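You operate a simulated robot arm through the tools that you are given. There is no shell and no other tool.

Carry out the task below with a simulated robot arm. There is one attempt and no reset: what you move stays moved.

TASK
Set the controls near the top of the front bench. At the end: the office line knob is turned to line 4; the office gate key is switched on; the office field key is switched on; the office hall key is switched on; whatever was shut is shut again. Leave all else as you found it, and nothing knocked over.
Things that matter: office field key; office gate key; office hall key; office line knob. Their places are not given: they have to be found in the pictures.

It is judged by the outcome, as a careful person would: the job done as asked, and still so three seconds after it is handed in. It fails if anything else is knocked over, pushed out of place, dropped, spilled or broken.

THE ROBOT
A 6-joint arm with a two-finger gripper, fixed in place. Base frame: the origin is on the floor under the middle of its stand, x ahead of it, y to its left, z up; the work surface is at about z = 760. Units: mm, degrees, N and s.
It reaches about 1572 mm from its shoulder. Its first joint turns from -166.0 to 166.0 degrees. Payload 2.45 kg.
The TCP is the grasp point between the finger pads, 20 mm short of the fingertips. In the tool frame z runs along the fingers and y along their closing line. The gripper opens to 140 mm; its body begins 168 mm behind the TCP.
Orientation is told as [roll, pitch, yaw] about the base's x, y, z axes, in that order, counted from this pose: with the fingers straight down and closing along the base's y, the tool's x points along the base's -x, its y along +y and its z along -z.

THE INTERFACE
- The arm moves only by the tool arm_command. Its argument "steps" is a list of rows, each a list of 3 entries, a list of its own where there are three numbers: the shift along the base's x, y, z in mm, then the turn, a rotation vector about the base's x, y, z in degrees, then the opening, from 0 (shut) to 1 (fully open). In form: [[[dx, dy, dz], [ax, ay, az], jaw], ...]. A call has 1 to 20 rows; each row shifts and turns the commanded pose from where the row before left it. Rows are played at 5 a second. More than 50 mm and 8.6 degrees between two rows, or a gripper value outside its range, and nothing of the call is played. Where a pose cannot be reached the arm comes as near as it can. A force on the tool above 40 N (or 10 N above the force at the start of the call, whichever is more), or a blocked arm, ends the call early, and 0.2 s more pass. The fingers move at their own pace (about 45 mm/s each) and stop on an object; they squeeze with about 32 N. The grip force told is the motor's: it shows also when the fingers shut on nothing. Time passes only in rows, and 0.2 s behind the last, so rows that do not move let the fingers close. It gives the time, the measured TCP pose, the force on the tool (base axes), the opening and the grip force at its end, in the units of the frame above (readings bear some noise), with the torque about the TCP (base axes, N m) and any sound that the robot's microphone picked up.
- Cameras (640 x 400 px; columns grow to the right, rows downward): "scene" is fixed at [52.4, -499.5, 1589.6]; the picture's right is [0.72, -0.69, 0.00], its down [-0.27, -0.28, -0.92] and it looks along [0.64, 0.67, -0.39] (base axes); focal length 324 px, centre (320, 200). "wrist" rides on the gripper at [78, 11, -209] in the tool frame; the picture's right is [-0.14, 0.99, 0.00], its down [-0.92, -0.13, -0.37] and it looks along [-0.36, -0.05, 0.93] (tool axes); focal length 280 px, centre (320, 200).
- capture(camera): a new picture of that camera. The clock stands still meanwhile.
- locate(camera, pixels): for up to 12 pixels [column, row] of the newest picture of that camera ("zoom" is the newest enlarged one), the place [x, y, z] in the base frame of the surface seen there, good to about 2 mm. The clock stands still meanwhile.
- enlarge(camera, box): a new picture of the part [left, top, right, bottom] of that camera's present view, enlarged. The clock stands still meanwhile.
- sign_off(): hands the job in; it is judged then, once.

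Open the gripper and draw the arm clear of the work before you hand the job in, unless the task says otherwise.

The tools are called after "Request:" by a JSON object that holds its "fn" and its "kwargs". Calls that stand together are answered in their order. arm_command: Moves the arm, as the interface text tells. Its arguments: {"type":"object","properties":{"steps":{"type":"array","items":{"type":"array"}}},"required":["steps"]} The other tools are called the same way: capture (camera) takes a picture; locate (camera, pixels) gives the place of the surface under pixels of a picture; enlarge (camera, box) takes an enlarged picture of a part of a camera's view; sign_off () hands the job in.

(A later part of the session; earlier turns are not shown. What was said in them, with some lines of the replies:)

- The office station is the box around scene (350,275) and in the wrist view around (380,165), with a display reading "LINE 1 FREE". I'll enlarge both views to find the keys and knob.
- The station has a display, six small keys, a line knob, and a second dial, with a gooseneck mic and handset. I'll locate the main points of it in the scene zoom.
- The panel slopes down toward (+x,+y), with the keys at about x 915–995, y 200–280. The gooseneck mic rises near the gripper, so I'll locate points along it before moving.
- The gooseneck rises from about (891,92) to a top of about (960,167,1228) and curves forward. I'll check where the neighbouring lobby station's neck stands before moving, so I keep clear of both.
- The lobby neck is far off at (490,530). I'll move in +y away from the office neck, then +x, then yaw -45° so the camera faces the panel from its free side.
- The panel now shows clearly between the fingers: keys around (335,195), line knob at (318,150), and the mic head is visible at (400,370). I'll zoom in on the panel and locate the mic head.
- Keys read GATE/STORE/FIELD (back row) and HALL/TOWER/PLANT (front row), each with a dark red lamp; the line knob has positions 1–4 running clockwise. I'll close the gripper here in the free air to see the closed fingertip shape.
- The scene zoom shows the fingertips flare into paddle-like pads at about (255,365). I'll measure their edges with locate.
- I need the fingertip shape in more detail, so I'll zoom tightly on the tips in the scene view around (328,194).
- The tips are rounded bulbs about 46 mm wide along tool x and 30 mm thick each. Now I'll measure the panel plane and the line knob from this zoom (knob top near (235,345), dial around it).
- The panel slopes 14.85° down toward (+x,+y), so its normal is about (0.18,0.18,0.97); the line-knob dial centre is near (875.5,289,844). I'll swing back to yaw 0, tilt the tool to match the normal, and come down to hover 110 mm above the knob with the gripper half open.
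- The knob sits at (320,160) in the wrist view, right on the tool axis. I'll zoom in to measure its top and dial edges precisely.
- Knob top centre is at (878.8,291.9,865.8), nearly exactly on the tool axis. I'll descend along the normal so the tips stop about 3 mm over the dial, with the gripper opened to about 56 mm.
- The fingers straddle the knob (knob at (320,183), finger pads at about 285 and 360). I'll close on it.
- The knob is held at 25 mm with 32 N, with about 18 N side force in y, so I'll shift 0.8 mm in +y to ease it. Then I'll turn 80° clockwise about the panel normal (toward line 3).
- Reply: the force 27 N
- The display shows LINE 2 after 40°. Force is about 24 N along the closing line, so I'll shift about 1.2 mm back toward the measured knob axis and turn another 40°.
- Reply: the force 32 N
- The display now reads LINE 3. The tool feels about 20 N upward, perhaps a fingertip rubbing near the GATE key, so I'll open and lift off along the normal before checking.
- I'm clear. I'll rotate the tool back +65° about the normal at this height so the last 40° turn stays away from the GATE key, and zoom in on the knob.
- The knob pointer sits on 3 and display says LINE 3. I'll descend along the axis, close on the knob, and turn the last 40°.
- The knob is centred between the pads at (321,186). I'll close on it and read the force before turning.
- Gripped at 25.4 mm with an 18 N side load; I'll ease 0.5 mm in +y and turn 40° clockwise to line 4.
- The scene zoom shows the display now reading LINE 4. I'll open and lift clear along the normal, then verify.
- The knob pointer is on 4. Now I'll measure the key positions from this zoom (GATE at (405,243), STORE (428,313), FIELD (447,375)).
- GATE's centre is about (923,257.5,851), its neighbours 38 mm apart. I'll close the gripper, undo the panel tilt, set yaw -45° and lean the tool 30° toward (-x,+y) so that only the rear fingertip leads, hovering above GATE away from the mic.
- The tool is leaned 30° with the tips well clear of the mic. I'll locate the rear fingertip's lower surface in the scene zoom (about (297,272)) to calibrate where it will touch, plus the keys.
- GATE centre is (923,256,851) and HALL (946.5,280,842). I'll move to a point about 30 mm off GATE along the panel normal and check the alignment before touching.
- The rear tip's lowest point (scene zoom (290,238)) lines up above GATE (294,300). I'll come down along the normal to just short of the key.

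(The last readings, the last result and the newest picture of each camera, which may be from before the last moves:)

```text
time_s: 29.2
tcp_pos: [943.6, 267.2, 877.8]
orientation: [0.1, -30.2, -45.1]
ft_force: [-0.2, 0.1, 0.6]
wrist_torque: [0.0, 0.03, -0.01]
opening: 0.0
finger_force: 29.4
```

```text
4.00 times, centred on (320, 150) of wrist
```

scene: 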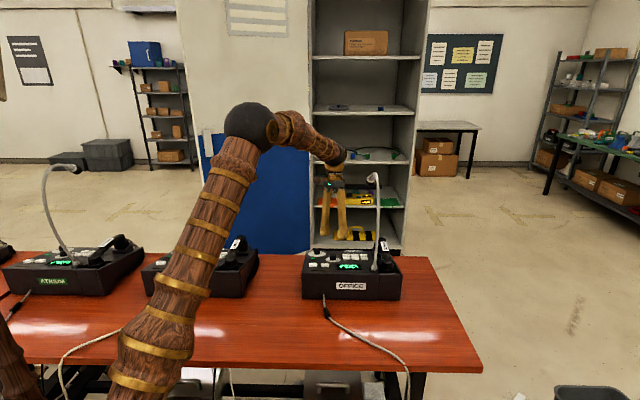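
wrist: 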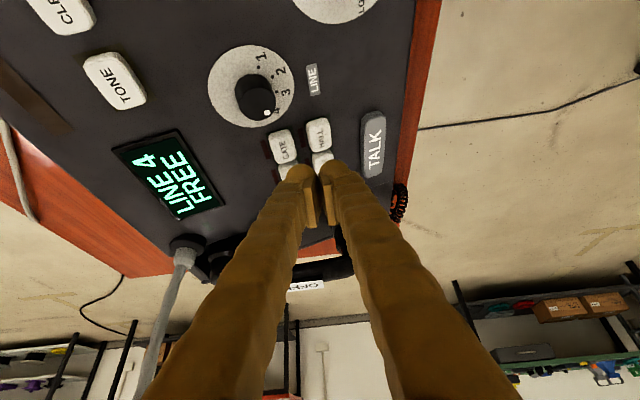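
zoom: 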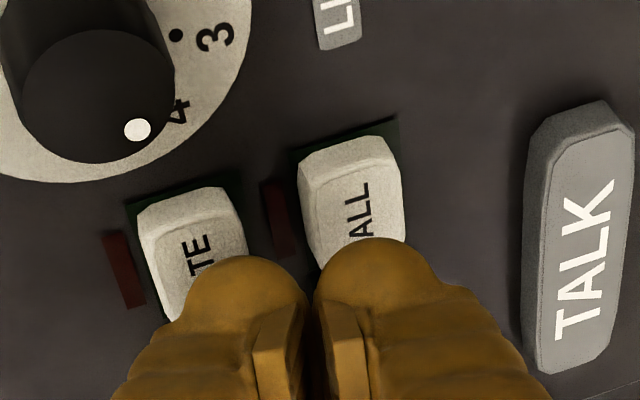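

Tip is about 5 mm above GATE but sits slightly toward STORE, so I'll shift 4 mm toward (-x,+y) and ease down 5 mm, watching the force.

Request:
{"fn": "arm_command", "kwargs": {"steps": [[[-2.8, 2.8, 0], [0, 0, 0], 0], [[-0.36, -0.36, -1.93], [0, 0, 0], 0], [[-0.18, -0.18, -0.97], [0, 0, 0], 0], [[-0.18, -0.18, -0.97], [0, 0, 0], 0], [[-0.18, -0.18, -0.97], [0, 0, 0], 0], [[0, 0, 0], [0, 0, 0], 0]]}}

Request:
{"fn": "enlarge", "kwargs": {"camera": "scene", "box": [310, 220, 390, 270]}}

Request:
{"fn": "enlarge", "kwargs": {"camera": "wrist", "box": [240, 100, 400, 200]}}

```text
time_s: 30.6
tcp_pos: [938.2, 267.9, 873.4]
orientation: [0.0, -30.1, -45.1]
ft_force: [-1.2, -0.4, -0.2]
wrist_torque: [-0.02, 0.0, -0.01]
opening: 0.0
finger_force: 29.6
```

```text
8.00 times, centred on (350, 245) of scene
```

zoom: 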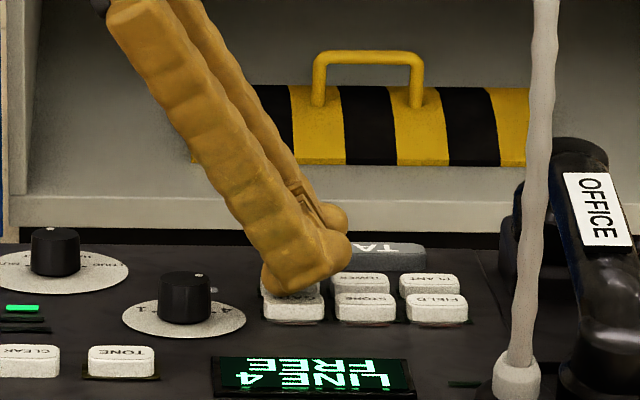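

```text
4.00 times, centred on (320, 150) of wrist
```

zoom: 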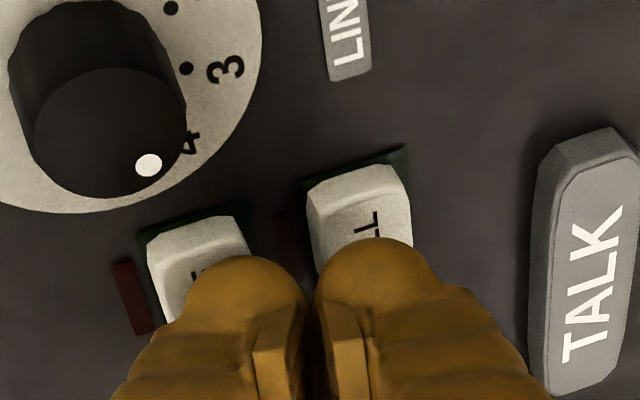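

Still no contact force. I'll go on in 1 mm steps.

Request:
{"fn": "arm_command", "kwargs": {"steps": [[[-0.18, -0.18, -0.97], [0, 0, 0], 0], [[-0.18, -0.18, -0.97], [0, 0, 0], 0], [[-0.18, -0.18, -0.97], [0, 0, 0], 0]]}}

Request:
{"fn": "enlarge", "kwargs": {"camera": "scene", "box": [310, 220, 390, 270]}}

```text
time_s: 31.4
tcp_pos: [938.4, 267.7, 869.1]
orientation: [0.0, -30.0, -45.1]
ft_force: [0.1, 0.7, 0.5]
wrist_torque: [-0.01, 0.04, 0.0]
opening: 0.0
finger_force: 29.1
```

```text
8.00 times, centred on (350, 245) of scene
```

zoom: 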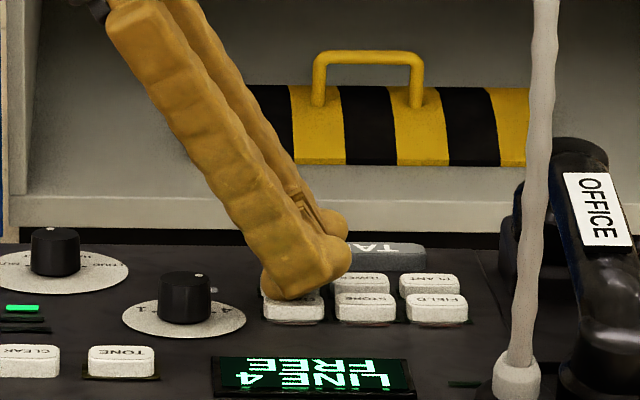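

Almost touching now, with the tip over the middle of GATE; I'll press on in 1 mm steps.

Request:
{"fn": "arm_command", "kwargs": {"steps": [[[-0.18, -0.18, -0.97], [0, 0, 0], 0], [[-0.18, -0.18, -0.97], [0, 0, 0], 0]]}}

Request:
{"fn": "enlarge", "kwargs": {"camera": "scene", "box": [318, 240, 382, 280]}}

```text
time_s: 32.0
tcp_pos: [937.5, 268.3, 868.3]
orientation: [0.1, -30.2, -45.0]
ft_force: [-0.3, -0.7, 1.3]
wrist_torque: [-0.01, 0.03, 0.02]
opening: 0.1
finger_force: 29.5
```

```text
10.00 times, centred on (350, 260) of scene
```

zoom: 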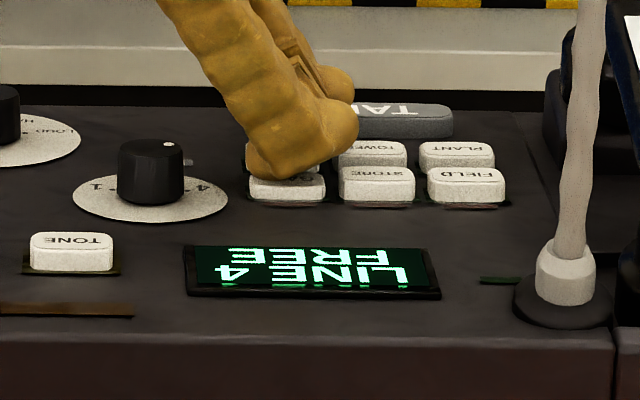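

A first hint of contact (1.3 N). I'll continue 2 mm more.

Request:
{"fn": "arm_command", "kwargs": {"steps": [[[-0.18, -0.18, -0.97], [0, 0, 0], 0], [[-0.18, -0.18, -0.97], [0, 0, 0], 0]]}}

Request:
{"fn": "enlarge", "kwargs": {"camera": "scene", "box": [318, 240, 382, 280]}}

```text
time_s: 32.6
tcp_pos: [937.6, 267.7, 864.8]
orientation: [0.0, -30.1, -45.1]
ft_force: [1.6, 0.6, 1.8]
wrist_torque: [0.0, 0.03, -0.02]
opening: 0.6
finger_force: 29.8
heard: click
```

```text
10.00 times, centred on (350, 260) of scene
```

zoom: 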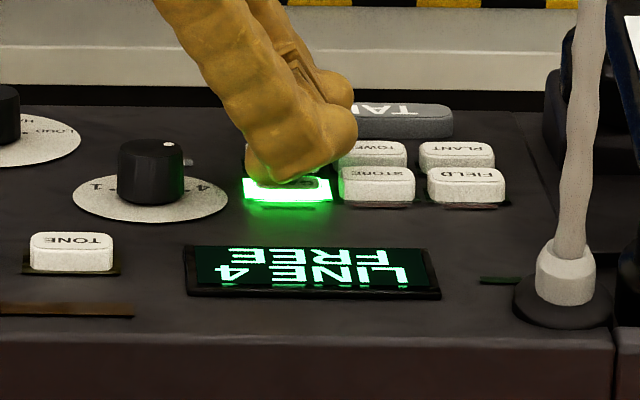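

A click was heard and GATE is lit green. I'll lift straight off along the normal and check it stays lit.

Request:
{"fn": "arm_command", "kwargs": {"steps": [[[0.36, 0.36, 1.93], [0, 0, 0], 0], [[1.45, 1.45, 7.74], [0, 0, 0], 0], [[1.8, 1.8, 9.67], [0, 0, 0], 0], [[2.7, 2.7, 14.5], [0, 0, 0], 0], [[0, 0, 0], [0, 0, 0], 0]]}}

Request:
{"fn": "enlarge", "kwargs": {"camera": "scene", "box": [310, 220, 390, 270]}}

Request:
{"fn": "capture", "kwargs": {"camera": "wrist"}}

Request:
{"fn": "enlarge", "kwargs": {"camera": "wrist", "box": [240, 80, 400, 180]}}

```text
time_s: 33.8
tcp_pos: [943.5, 273.7, 900.0]
orientation: [0.1, -30.2, -45.1]
ft_force: [0.3, 0.4, 0.1]
wrist_torque: [0.02, -0.02, 0.02]
opening: 0.1
finger_force: 29.5
```

```text
8.00 times, centred on (350, 245) of scene
```

zoom: 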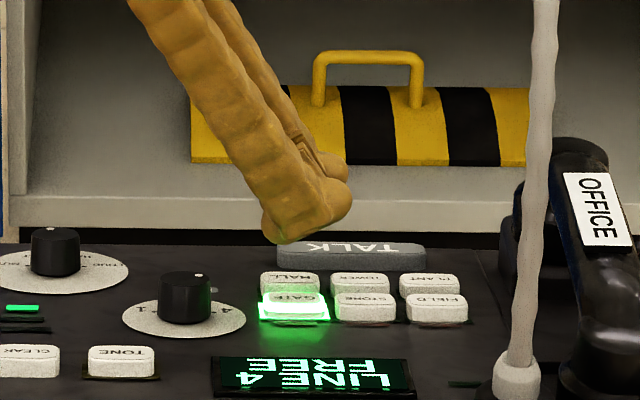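

```text
taken
```

wrist: 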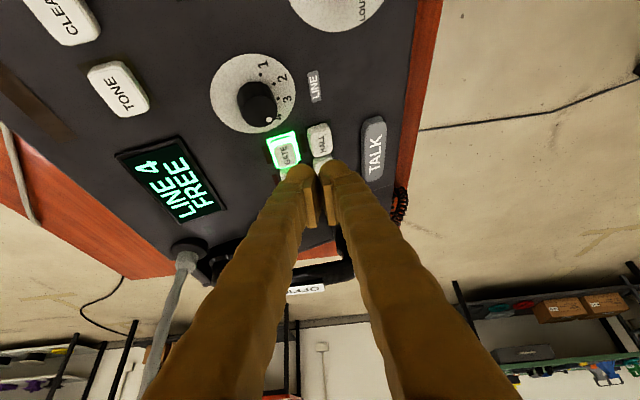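

```text
4.00 times, centred on (320, 130) of wrist
```

zoom: 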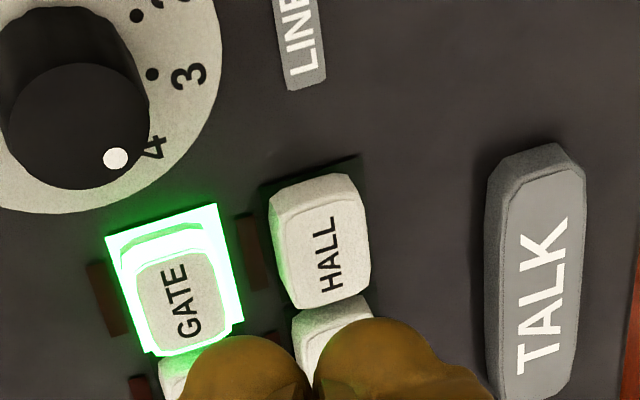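

GATE stays lit after release. Next is HALL; first I'll check how far and how high the TALK bar is, since the front fingertip will hover near it.

Request:
{"fn": "locate", "kwargs": {"camera": "zoom", "pixels": [[320, 245], [285, 200], [350, 185], [300, 300], [360, 285], [545, 270], [505, 200], [500, 300], [490, 380], [575, 190], [440, 260], [190, 300]]}}

```text
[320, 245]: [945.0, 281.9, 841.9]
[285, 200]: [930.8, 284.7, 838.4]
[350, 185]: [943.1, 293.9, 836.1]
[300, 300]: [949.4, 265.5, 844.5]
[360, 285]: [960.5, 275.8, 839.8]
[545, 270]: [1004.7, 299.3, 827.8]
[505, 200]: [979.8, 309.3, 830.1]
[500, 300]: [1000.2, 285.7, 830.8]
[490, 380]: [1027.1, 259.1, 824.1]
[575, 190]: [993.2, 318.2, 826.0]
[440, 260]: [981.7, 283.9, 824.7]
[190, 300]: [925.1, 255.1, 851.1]
```

HALL centre is (945.5,281,842) and TALK's near edge is 44 mm ahead of it at similar height, so it will clear. I'll shift by the GATE→HALL offset and come down 28 mm along the normal.

Request:
{"fn": "arm_command", "kwargs": {"steps": [[[11.7, 12, -4.6], [0, 0, 0], 0], [[11.7, 12, -4.6], [0, 0, 0], 0], [[0, 0, 0], [0, 0, 0], 0], [[-1.8, -1.8, -9.67], [0, 0, 0], 0], [[-1.8, -1.8, -9.67], [0, 0, 0], 0], [[-1.45, -1.45, -7.74], [0, 0, 0], 0], [[0, 0, 0], [0, 0, 0], 0]]}}

Request:
{"fn": "enlarge", "kwargs": {"camera": "scene", "box": [318, 230, 382, 270]}}

Request:
{"fn": "enlarge", "kwargs": {"camera": "wrist", "box": [220, 90, 420, 215]}}

```text
time_s: 35.4
tcp_pos: [962.2, 293.0, 863.6]
orientation: [0.1, -30.1, -45.1]
ft_force: [0.2, -0.4, 0.0]
wrist_torque: [-0.02, -0.01, 0.02]
opening: 0.0
finger_force: 29.7
```

```text
10.00 times, centred on (350, 250) of scene
```

zoom: 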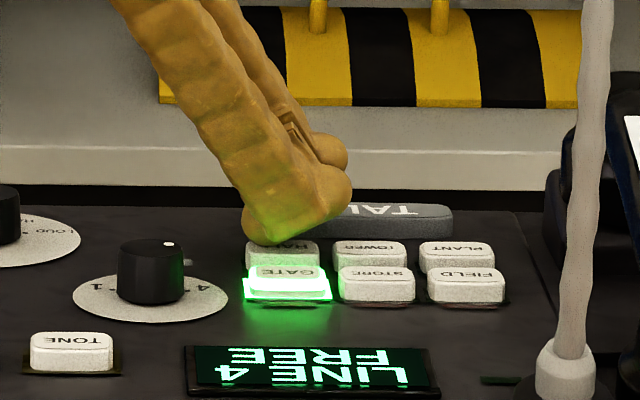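

```text
3.20 times, centred on (320, 152) of wrist
```

zoom: 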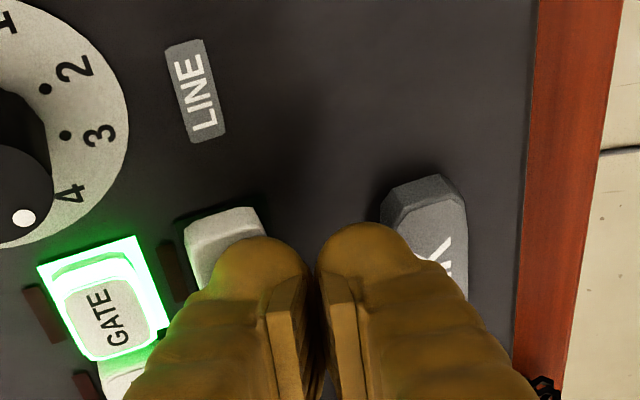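

The tip is above HALL's left half (scene zoom (272,243) vs key centre (283,252)), which is fine. I'll step down until the click.

Request:
{"fn": "arm_command", "kwargs": {"steps": [[[-0.36, -0.36, -1.93], [0, 0, 0], 0], [[-0.36, -0.36, -1.93], [0, 0, 0], 0], [[-0.18, -0.18, -0.97], [0, 0, 0], 0], [[0, 0, 0], [0, 0, 0], 0]]}}

Request:
{"fn": "enlarge", "kwargs": {"camera": "scene", "box": [318, 230, 382, 270]}}

```text
time_s: 36.4
tcp_pos: [960.6, 292.0, 859.1]
orientation: [0.1, -30.1, -45.1]
ft_force: [0.3, 0.1, 1.0]
wrist_torque: [0.04, -0.02, 0.01]
opening: 0.0
finger_force: 29.9
heard: click
```

```text
10.00 times, centred on (350, 250) of scene
```

zoom: 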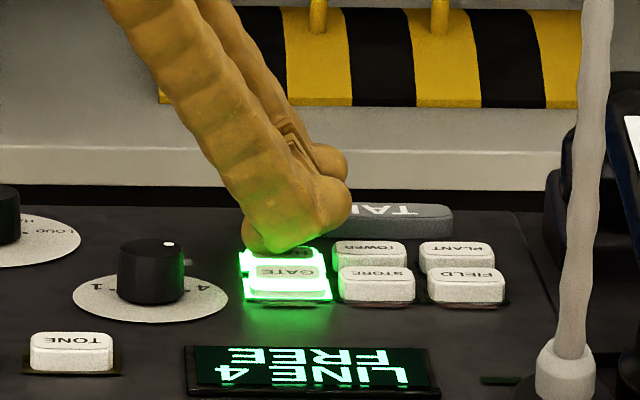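

HALL clicked and lit up. I'll lift off along the normal by 40 mm and verify with both cameras.

Request:
{"fn": "arm_command", "kwargs": {"steps": [[[0.36, 0.36, 1.93], [0, 0, 0], 0], [[1.45, 1.45, 7.74], [0, 0, 0], 0], [[2.7, 2.7, 14.5], [0, 0, 0], 0], [[2.7, 2.7, 14.5], [0, 0, 0], 0], [[0, 0, 0], [0, 0, 0], 0]]}}

Request:
{"fn": "capture", "kwargs": {"camera": "wrist"}}

Request:
{"fn": "enlarge", "kwargs": {"camera": "scene", "box": [310, 210, 422, 280]}}

```text
time_s: 37.6
tcp_pos: [967.0, 298.6, 897.2]
orientation: [0.1, -30.1, -45.2]
ft_force: [-0.6, -0.1, 0.6]
wrist_torque: [0.0, -0.02, -0.01]
opening: 0.2
finger_force: 29.5
```

```text
taken
```

wrist: 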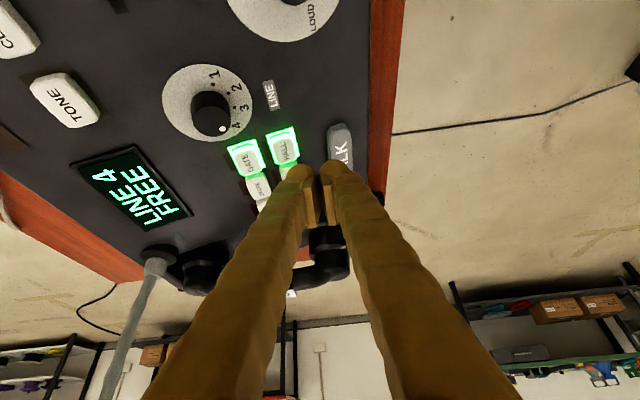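

```text
5.71 times, centred on (366, 245) of scene
```

zoom: 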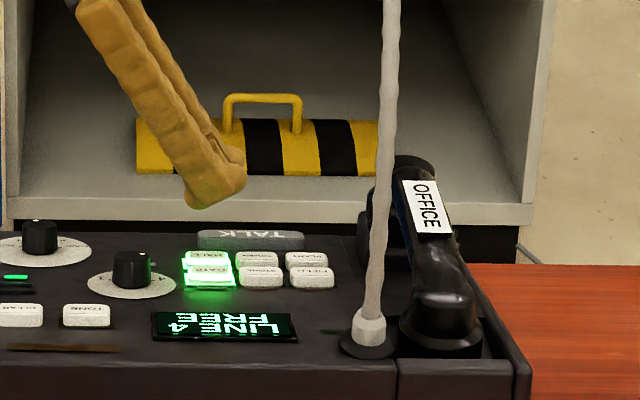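

GATE and HALL are both lit and LINE 4 holds. Next is FIELD, near the handset, so I'll locate the handset's near side and FIELD before moving over.

Request:
{"fn": "locate", "kwargs": {"camera": "zoom", "pixels": [[311, 280], [260, 280], [207, 281], [306, 261], [398, 180], [405, 240], [420, 290], [362, 215], [365, 240], [405, 330], [330, 280], [412, 165]]}}

Request:
{"fn": "enlarge", "kwargs": {"camera": "wrist", "box": [180, 120, 380, 245]}}

```text
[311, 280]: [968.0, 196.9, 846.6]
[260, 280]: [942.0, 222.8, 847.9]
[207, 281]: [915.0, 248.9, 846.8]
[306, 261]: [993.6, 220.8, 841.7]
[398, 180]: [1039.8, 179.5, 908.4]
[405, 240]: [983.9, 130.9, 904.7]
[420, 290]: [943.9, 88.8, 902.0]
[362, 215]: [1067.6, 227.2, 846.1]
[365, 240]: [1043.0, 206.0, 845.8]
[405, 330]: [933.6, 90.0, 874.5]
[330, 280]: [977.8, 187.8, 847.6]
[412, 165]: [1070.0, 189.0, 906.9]
```

```text
3.20 times, centred on (280, 182) of wrist
```

zoom: 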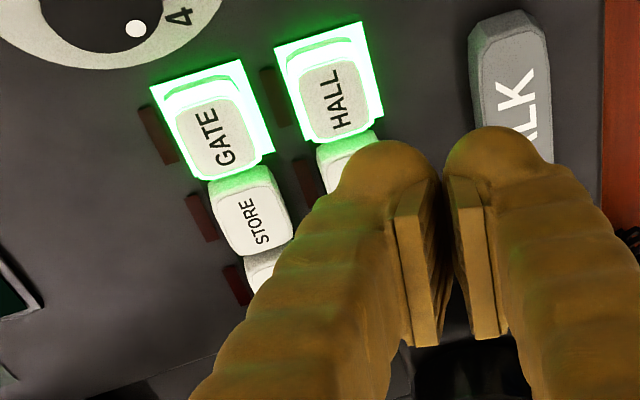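

The handset's near side is about 60 mm from FIELD's centre on the far side from the lean, so there's room. I'll shift over FIELD at hover height and check alignment.

Request:
{"fn": "arm_command", "kwargs": {"steps": [[[0, 0, 8], [0, 0, 0], 0], [[10.5, -26.3, 0], [0, 0, 0], 0], [[10.5, -26.3, 0], [0, 0, 0], 0], [[10.6, -26.4, 0], [0, 0, 0], 0], [[0, 0, 0], [0, 0, 0], 0], [[0, 0, 0], [0, 0, 0], 0]]}}

Request:
{"fn": "capture", "kwargs": {"camera": "wrist"}}

Request:
{"fn": "enlarge", "kwargs": {"camera": "scene", "box": [300, 160, 428, 240]}}

Request:
{"fn": "enlarge", "kwargs": {"camera": "scene", "box": [318, 225, 390, 270]}}

```text
time_s: 39.0
tcp_pos: [999.3, 219.7, 903.7]
orientation: [0.1, -30.1, -45.1]
ft_force: [0.0, -0.1, 0.5]
wrist_torque: [-0.01, 0.0, -0.05]
opening: 0.3
finger_force: 29.1
```

```text
taken
```

wrist: 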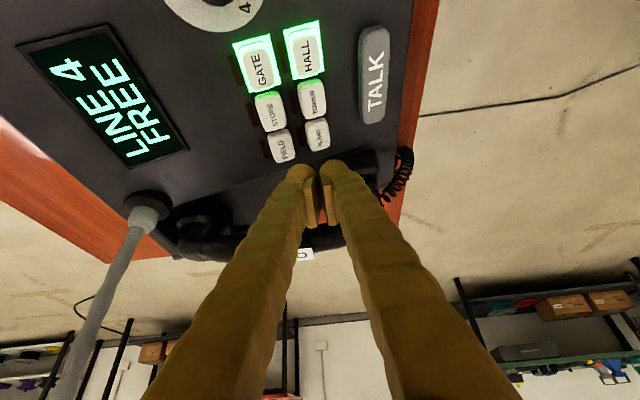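

```text
5.00 times, centred on (364, 200) of scene
```

zoom: 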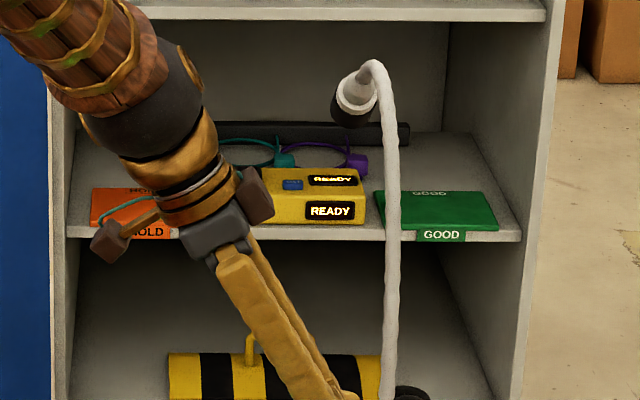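

```text
8.89 times, centred on (354, 248) of scene
```

zoom: 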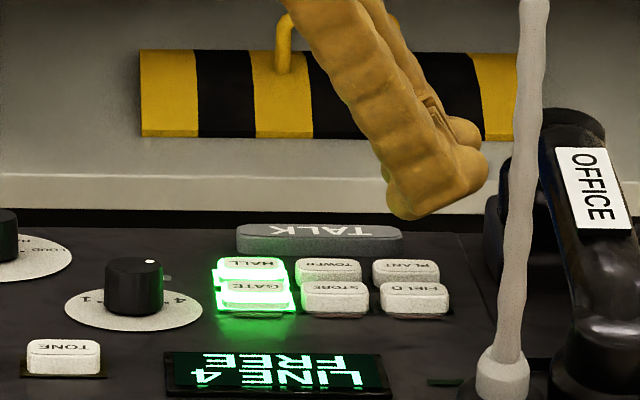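

The mic and handset are well clear, and the tip lines up above FIELD (scene zoom (410,218) over (415,298)). I'll descend 32 mm along the normal and check.

Request:
{"fn": "arm_command", "kwargs": {"steps": [[[-1.8, -1.8, -9.67], [0, 0, 0], 0], [[-1.8, -1.8, -9.67], [0, 0, 0], 0], [[-1.45, -1.45, -7.74], [0, 0, 0], 0], [[-0.72, -0.72, -3.87], [0, 0, 0], 0], [[0, 0, 0], [0, 0, 0], 0]]}}

Request:
{"fn": "enlarge", "kwargs": {"camera": "scene", "box": [326, 230, 390, 270]}}

Request:
{"fn": "enlarge", "kwargs": {"camera": "wrist", "box": [220, 80, 420, 205]}}

```text
time_s: 40.2
tcp_pos: [993.4, 214.3, 871.8]
orientation: [0.0, -30.1, -45.1]
ft_force: [-0.4, 0.6, 0.0]
wrist_torque: [0.0, -0.04, 0.0]
opening: 0.1
finger_force: 29.3
```

```text
10.00 times, centred on (358, 250) of scene
```

zoom: 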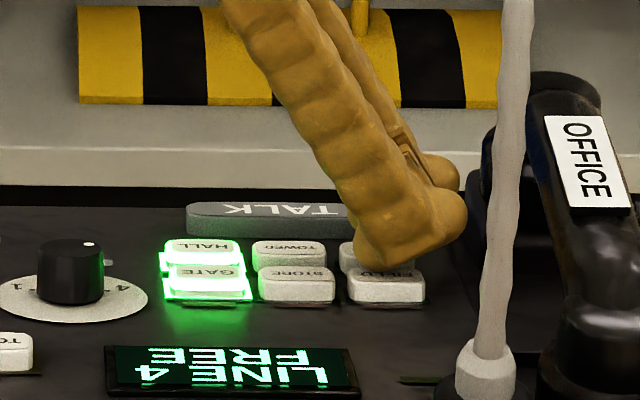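

```text
3.20 times, centred on (320, 142) of wrist
```

zoom: 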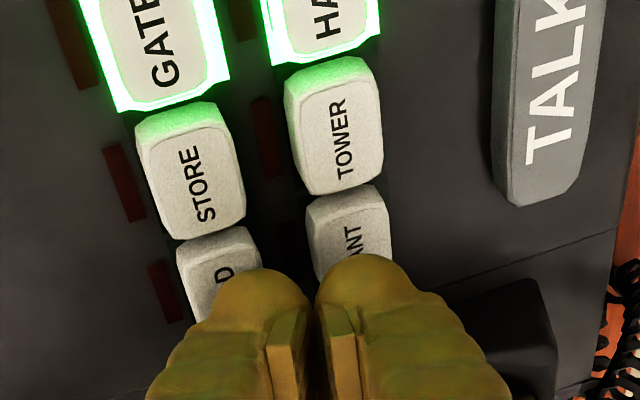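

The tip is a few mm above FIELD, clear of STORE and PLANT. I'll step down until it clicks.

Request:
{"fn": "arm_command", "kwargs": {"steps": [[[-0.36, -0.36, -1.93], [0, 0, 0], 0], [[-0.36, -0.36, -1.93], [0, 0, 0], 0], [[-0.18, -0.18, -0.97], [0, 0, 0], 0], [[0, 0, 0], [0, 0, 0], 0]]}}

Request:
{"fn": "enlarge", "kwargs": {"camera": "scene", "box": [326, 230, 390, 270]}}

```text
time_s: 41.2
tcp_pos: [993.6, 212.5, 870.8]
orientation: [0.2, -30.1, -45.0]
ft_force: [1.2, 0.1, 1.4]
wrist_torque: [0.0, 0.0, -0.01]
opening: 0.0
finger_force: 29.6
```

```text
10.00 times, centred on (358, 250) of scene
```

zoom: 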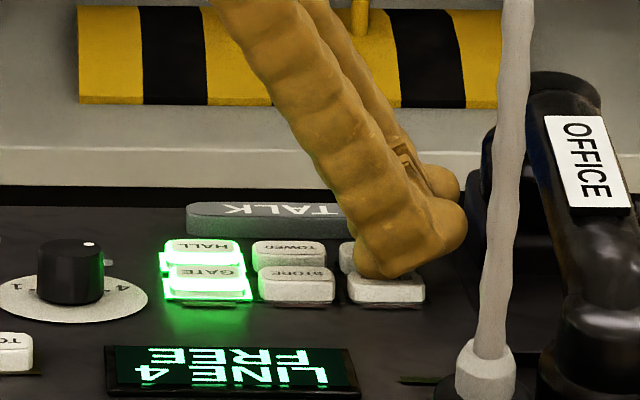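

Light contact of about 1.4 N but no click yet; I'll go down 2 mm more.

Request:
{"fn": "arm_command", "kwargs": {"steps": [[[-0.18, -0.18, -0.97], [0, 0, 0], 0], [[-0.18, -0.18, -0.97], [0, 0, 0], 0], [[0, 0, 0], [0, 0, 0], 0]]}}

Request:
{"fn": "enlarge", "kwargs": {"camera": "scene", "box": [326, 230, 390, 270]}}

```text
time_s: 42.0
tcp_pos: [993.2, 212.1, 867.5]
orientation: [0.0, -30.0, -45.1]
ft_force: [-0.6, 0.0, 1.7]
wrist_torque: [-0.01, 0.02, 0.04]
opening: 0.1
finger_force: 29.5
heard: click
```

```text
10.00 times, centred on (358, 250) of scene
```

zoom: 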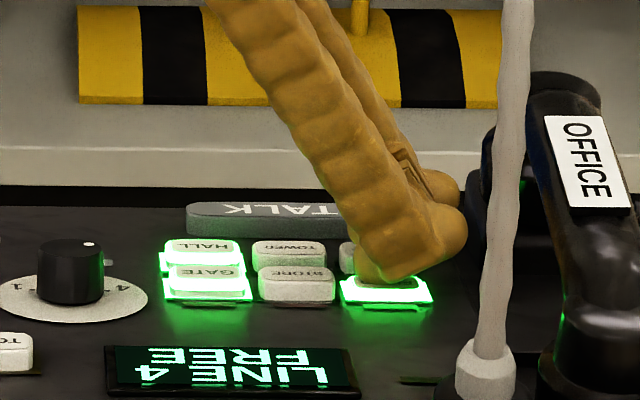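

FIELD clicked and lit up. I'll lift off along the normal, then move away to (-x,+y) and up.

Request:
{"fn": "arm_command", "kwargs": {"steps": [[[0.36, 0.36, 1.93], [0, 0, 0], 0], [[1.45, 1.45, 7.74], [0, 0, 0], 0], [[2.7, 2.7, 14.5], [0, 0, 0], 0], [[2.7, 2.7, 14.5], [0, 0, 0], 0], [[-15, 15, 15], [0, 0, 0], 0], [[-20, 20, 25], [0, 0, 0], 0], [[-20, 20, 30], [0, 0, 0], 0], [[-20, 20, 30], [0, 0, 0], 0], [[-20, 20, 30], [0, 0, 0], 0], [[0, 0, 0], [0, 0, 0], 0]]}}

Request:
{"fn": "capture", "kwargs": {"camera": "wrist"}}

Request:
{"fn": "enlarge", "kwargs": {"camera": "scene", "box": [290, 190, 418, 270]}}

```text
time_s: 44.2
tcp_pos: [904.2, 312.8, 1036.9]
orientation: [0.1, -30.2, -45.0]
ft_force: [-0.3, 0.0, 1.3]
wrist_torque: [0.01, -0.01, -0.03]
opening: 0.1
finger_force: 29.8
```

```text
taken
```

wrist: 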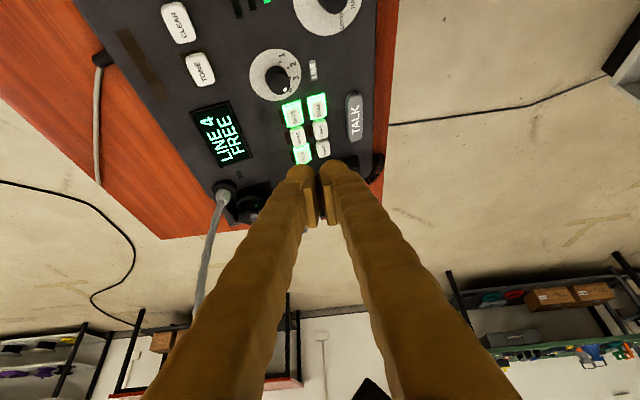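

```text
5.00 times, centred on (354, 230) of scene
```

zoom: 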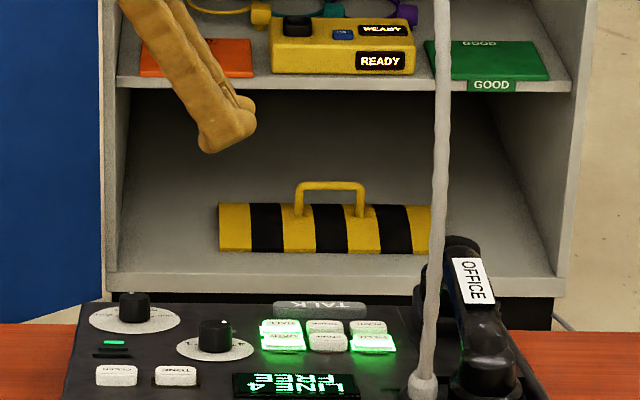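

All three keys (GATE, HALL, FIELD) are lit, the display reads LINE 4, and STORE/TOWER/PLANT are dark. I'll straighten the tool, open the gripper and raise the arm clear, away from the mic.

Request:
{"fn": "arm_command", "kwargs": {"steps": [[[-10, 5, 25], [5.3, 5.3, 0], 0], [[-10, 5, 25], [5.3, 5.3, 0], 0], [[-10, 0, 25], [5.3, 5.3, 0], 0.3], [[-10, 0, 25], [5.3, 5.3, 0], 0.6], [[-15, 0, 20], [0, 0, 0], 1], [[-15, 0, 10], [0, 0, 0], 1], [[0, 0, 0], [0, 0, 0], 1], [[0, 0, 0], [0, 0, 0], 1], [[0, 0, 0], [0, 0, 0], 1]]}}

Request:
{"fn": "capture", "kwargs": {"camera": "wrist"}}

Request:
{"fn": "capture", "kwargs": {"camera": "scene"}}

Request:
{"fn": "enlarge", "kwargs": {"camera": "wrist", "box": [220, 80, 420, 205]}}

```text
time_s: 46.2
tcp_pos: [834.1, 324.7, 1166.7]
orientation: [0.0, -0.2, -45.0]
ft_force: [-0.1, 0.3, -0.1]
wrist_torque: [0.02, -0.01, 0.01]
opening: 139.2
finger_force: 0.1
```

```text
taken
```

wrist: 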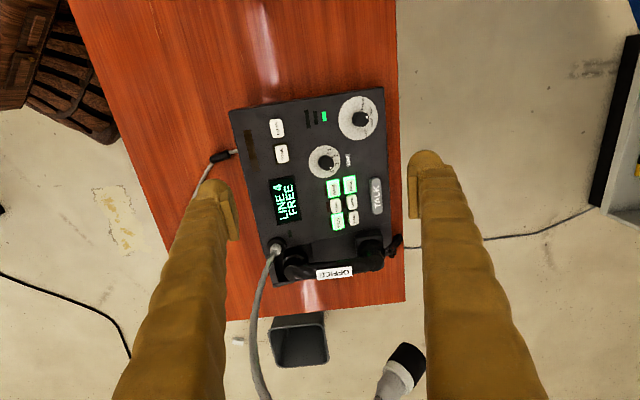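

```text
taken
```

scene: 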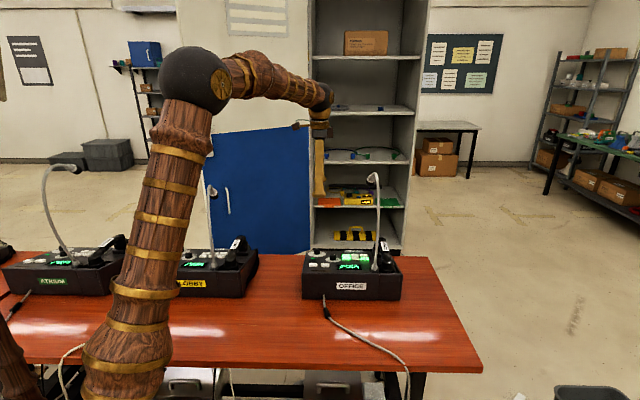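

```text
3.20 times, centred on (320, 142) of wrist
```

zoom: 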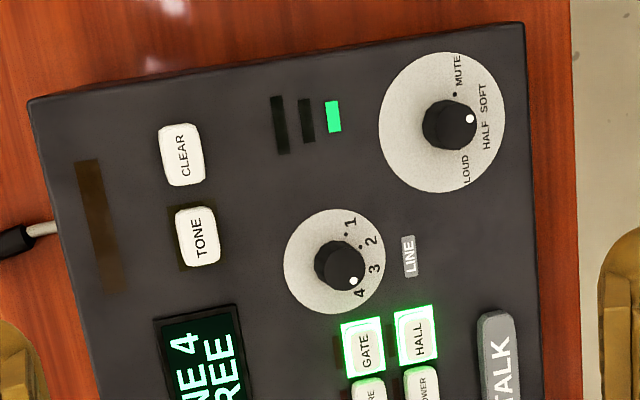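

The knob points to 4 and the display reads LINE 4. GATE, HALL and FIELD are lit, the other keys are dark, and the volume dial, handset and mic are as they were. The gripper is open and clear, so I'm handing in.

Request:
{"fn": "sign_off", "kwargs": {}}

```text
The job is handed in.
```

The office station is set as asked, and I've handed the job in. I haven't seen the judge's verdict.

- **Line knob:** it points to 4, and the display reads "LINE 4 FREE".
- **Keys:** the gate, hall and field keys each clicked once and stayed lit after release. The store, tower and plant keys are still dark.
- **Everything else:** the volume dial, handset, microphone and talk bar look the same as at the start, and nothing was knocked over. I opened nothing, so there was nothing to shut again.

During the second 40° of the knob turn the tool felt about 20 N of upward force, possibly a fingertip rubbing near the gate key. I lifted off and made the last 40° from a different angle. That key only lit later, when I pressed it on purpose.

The arm ended open and clear of the station.
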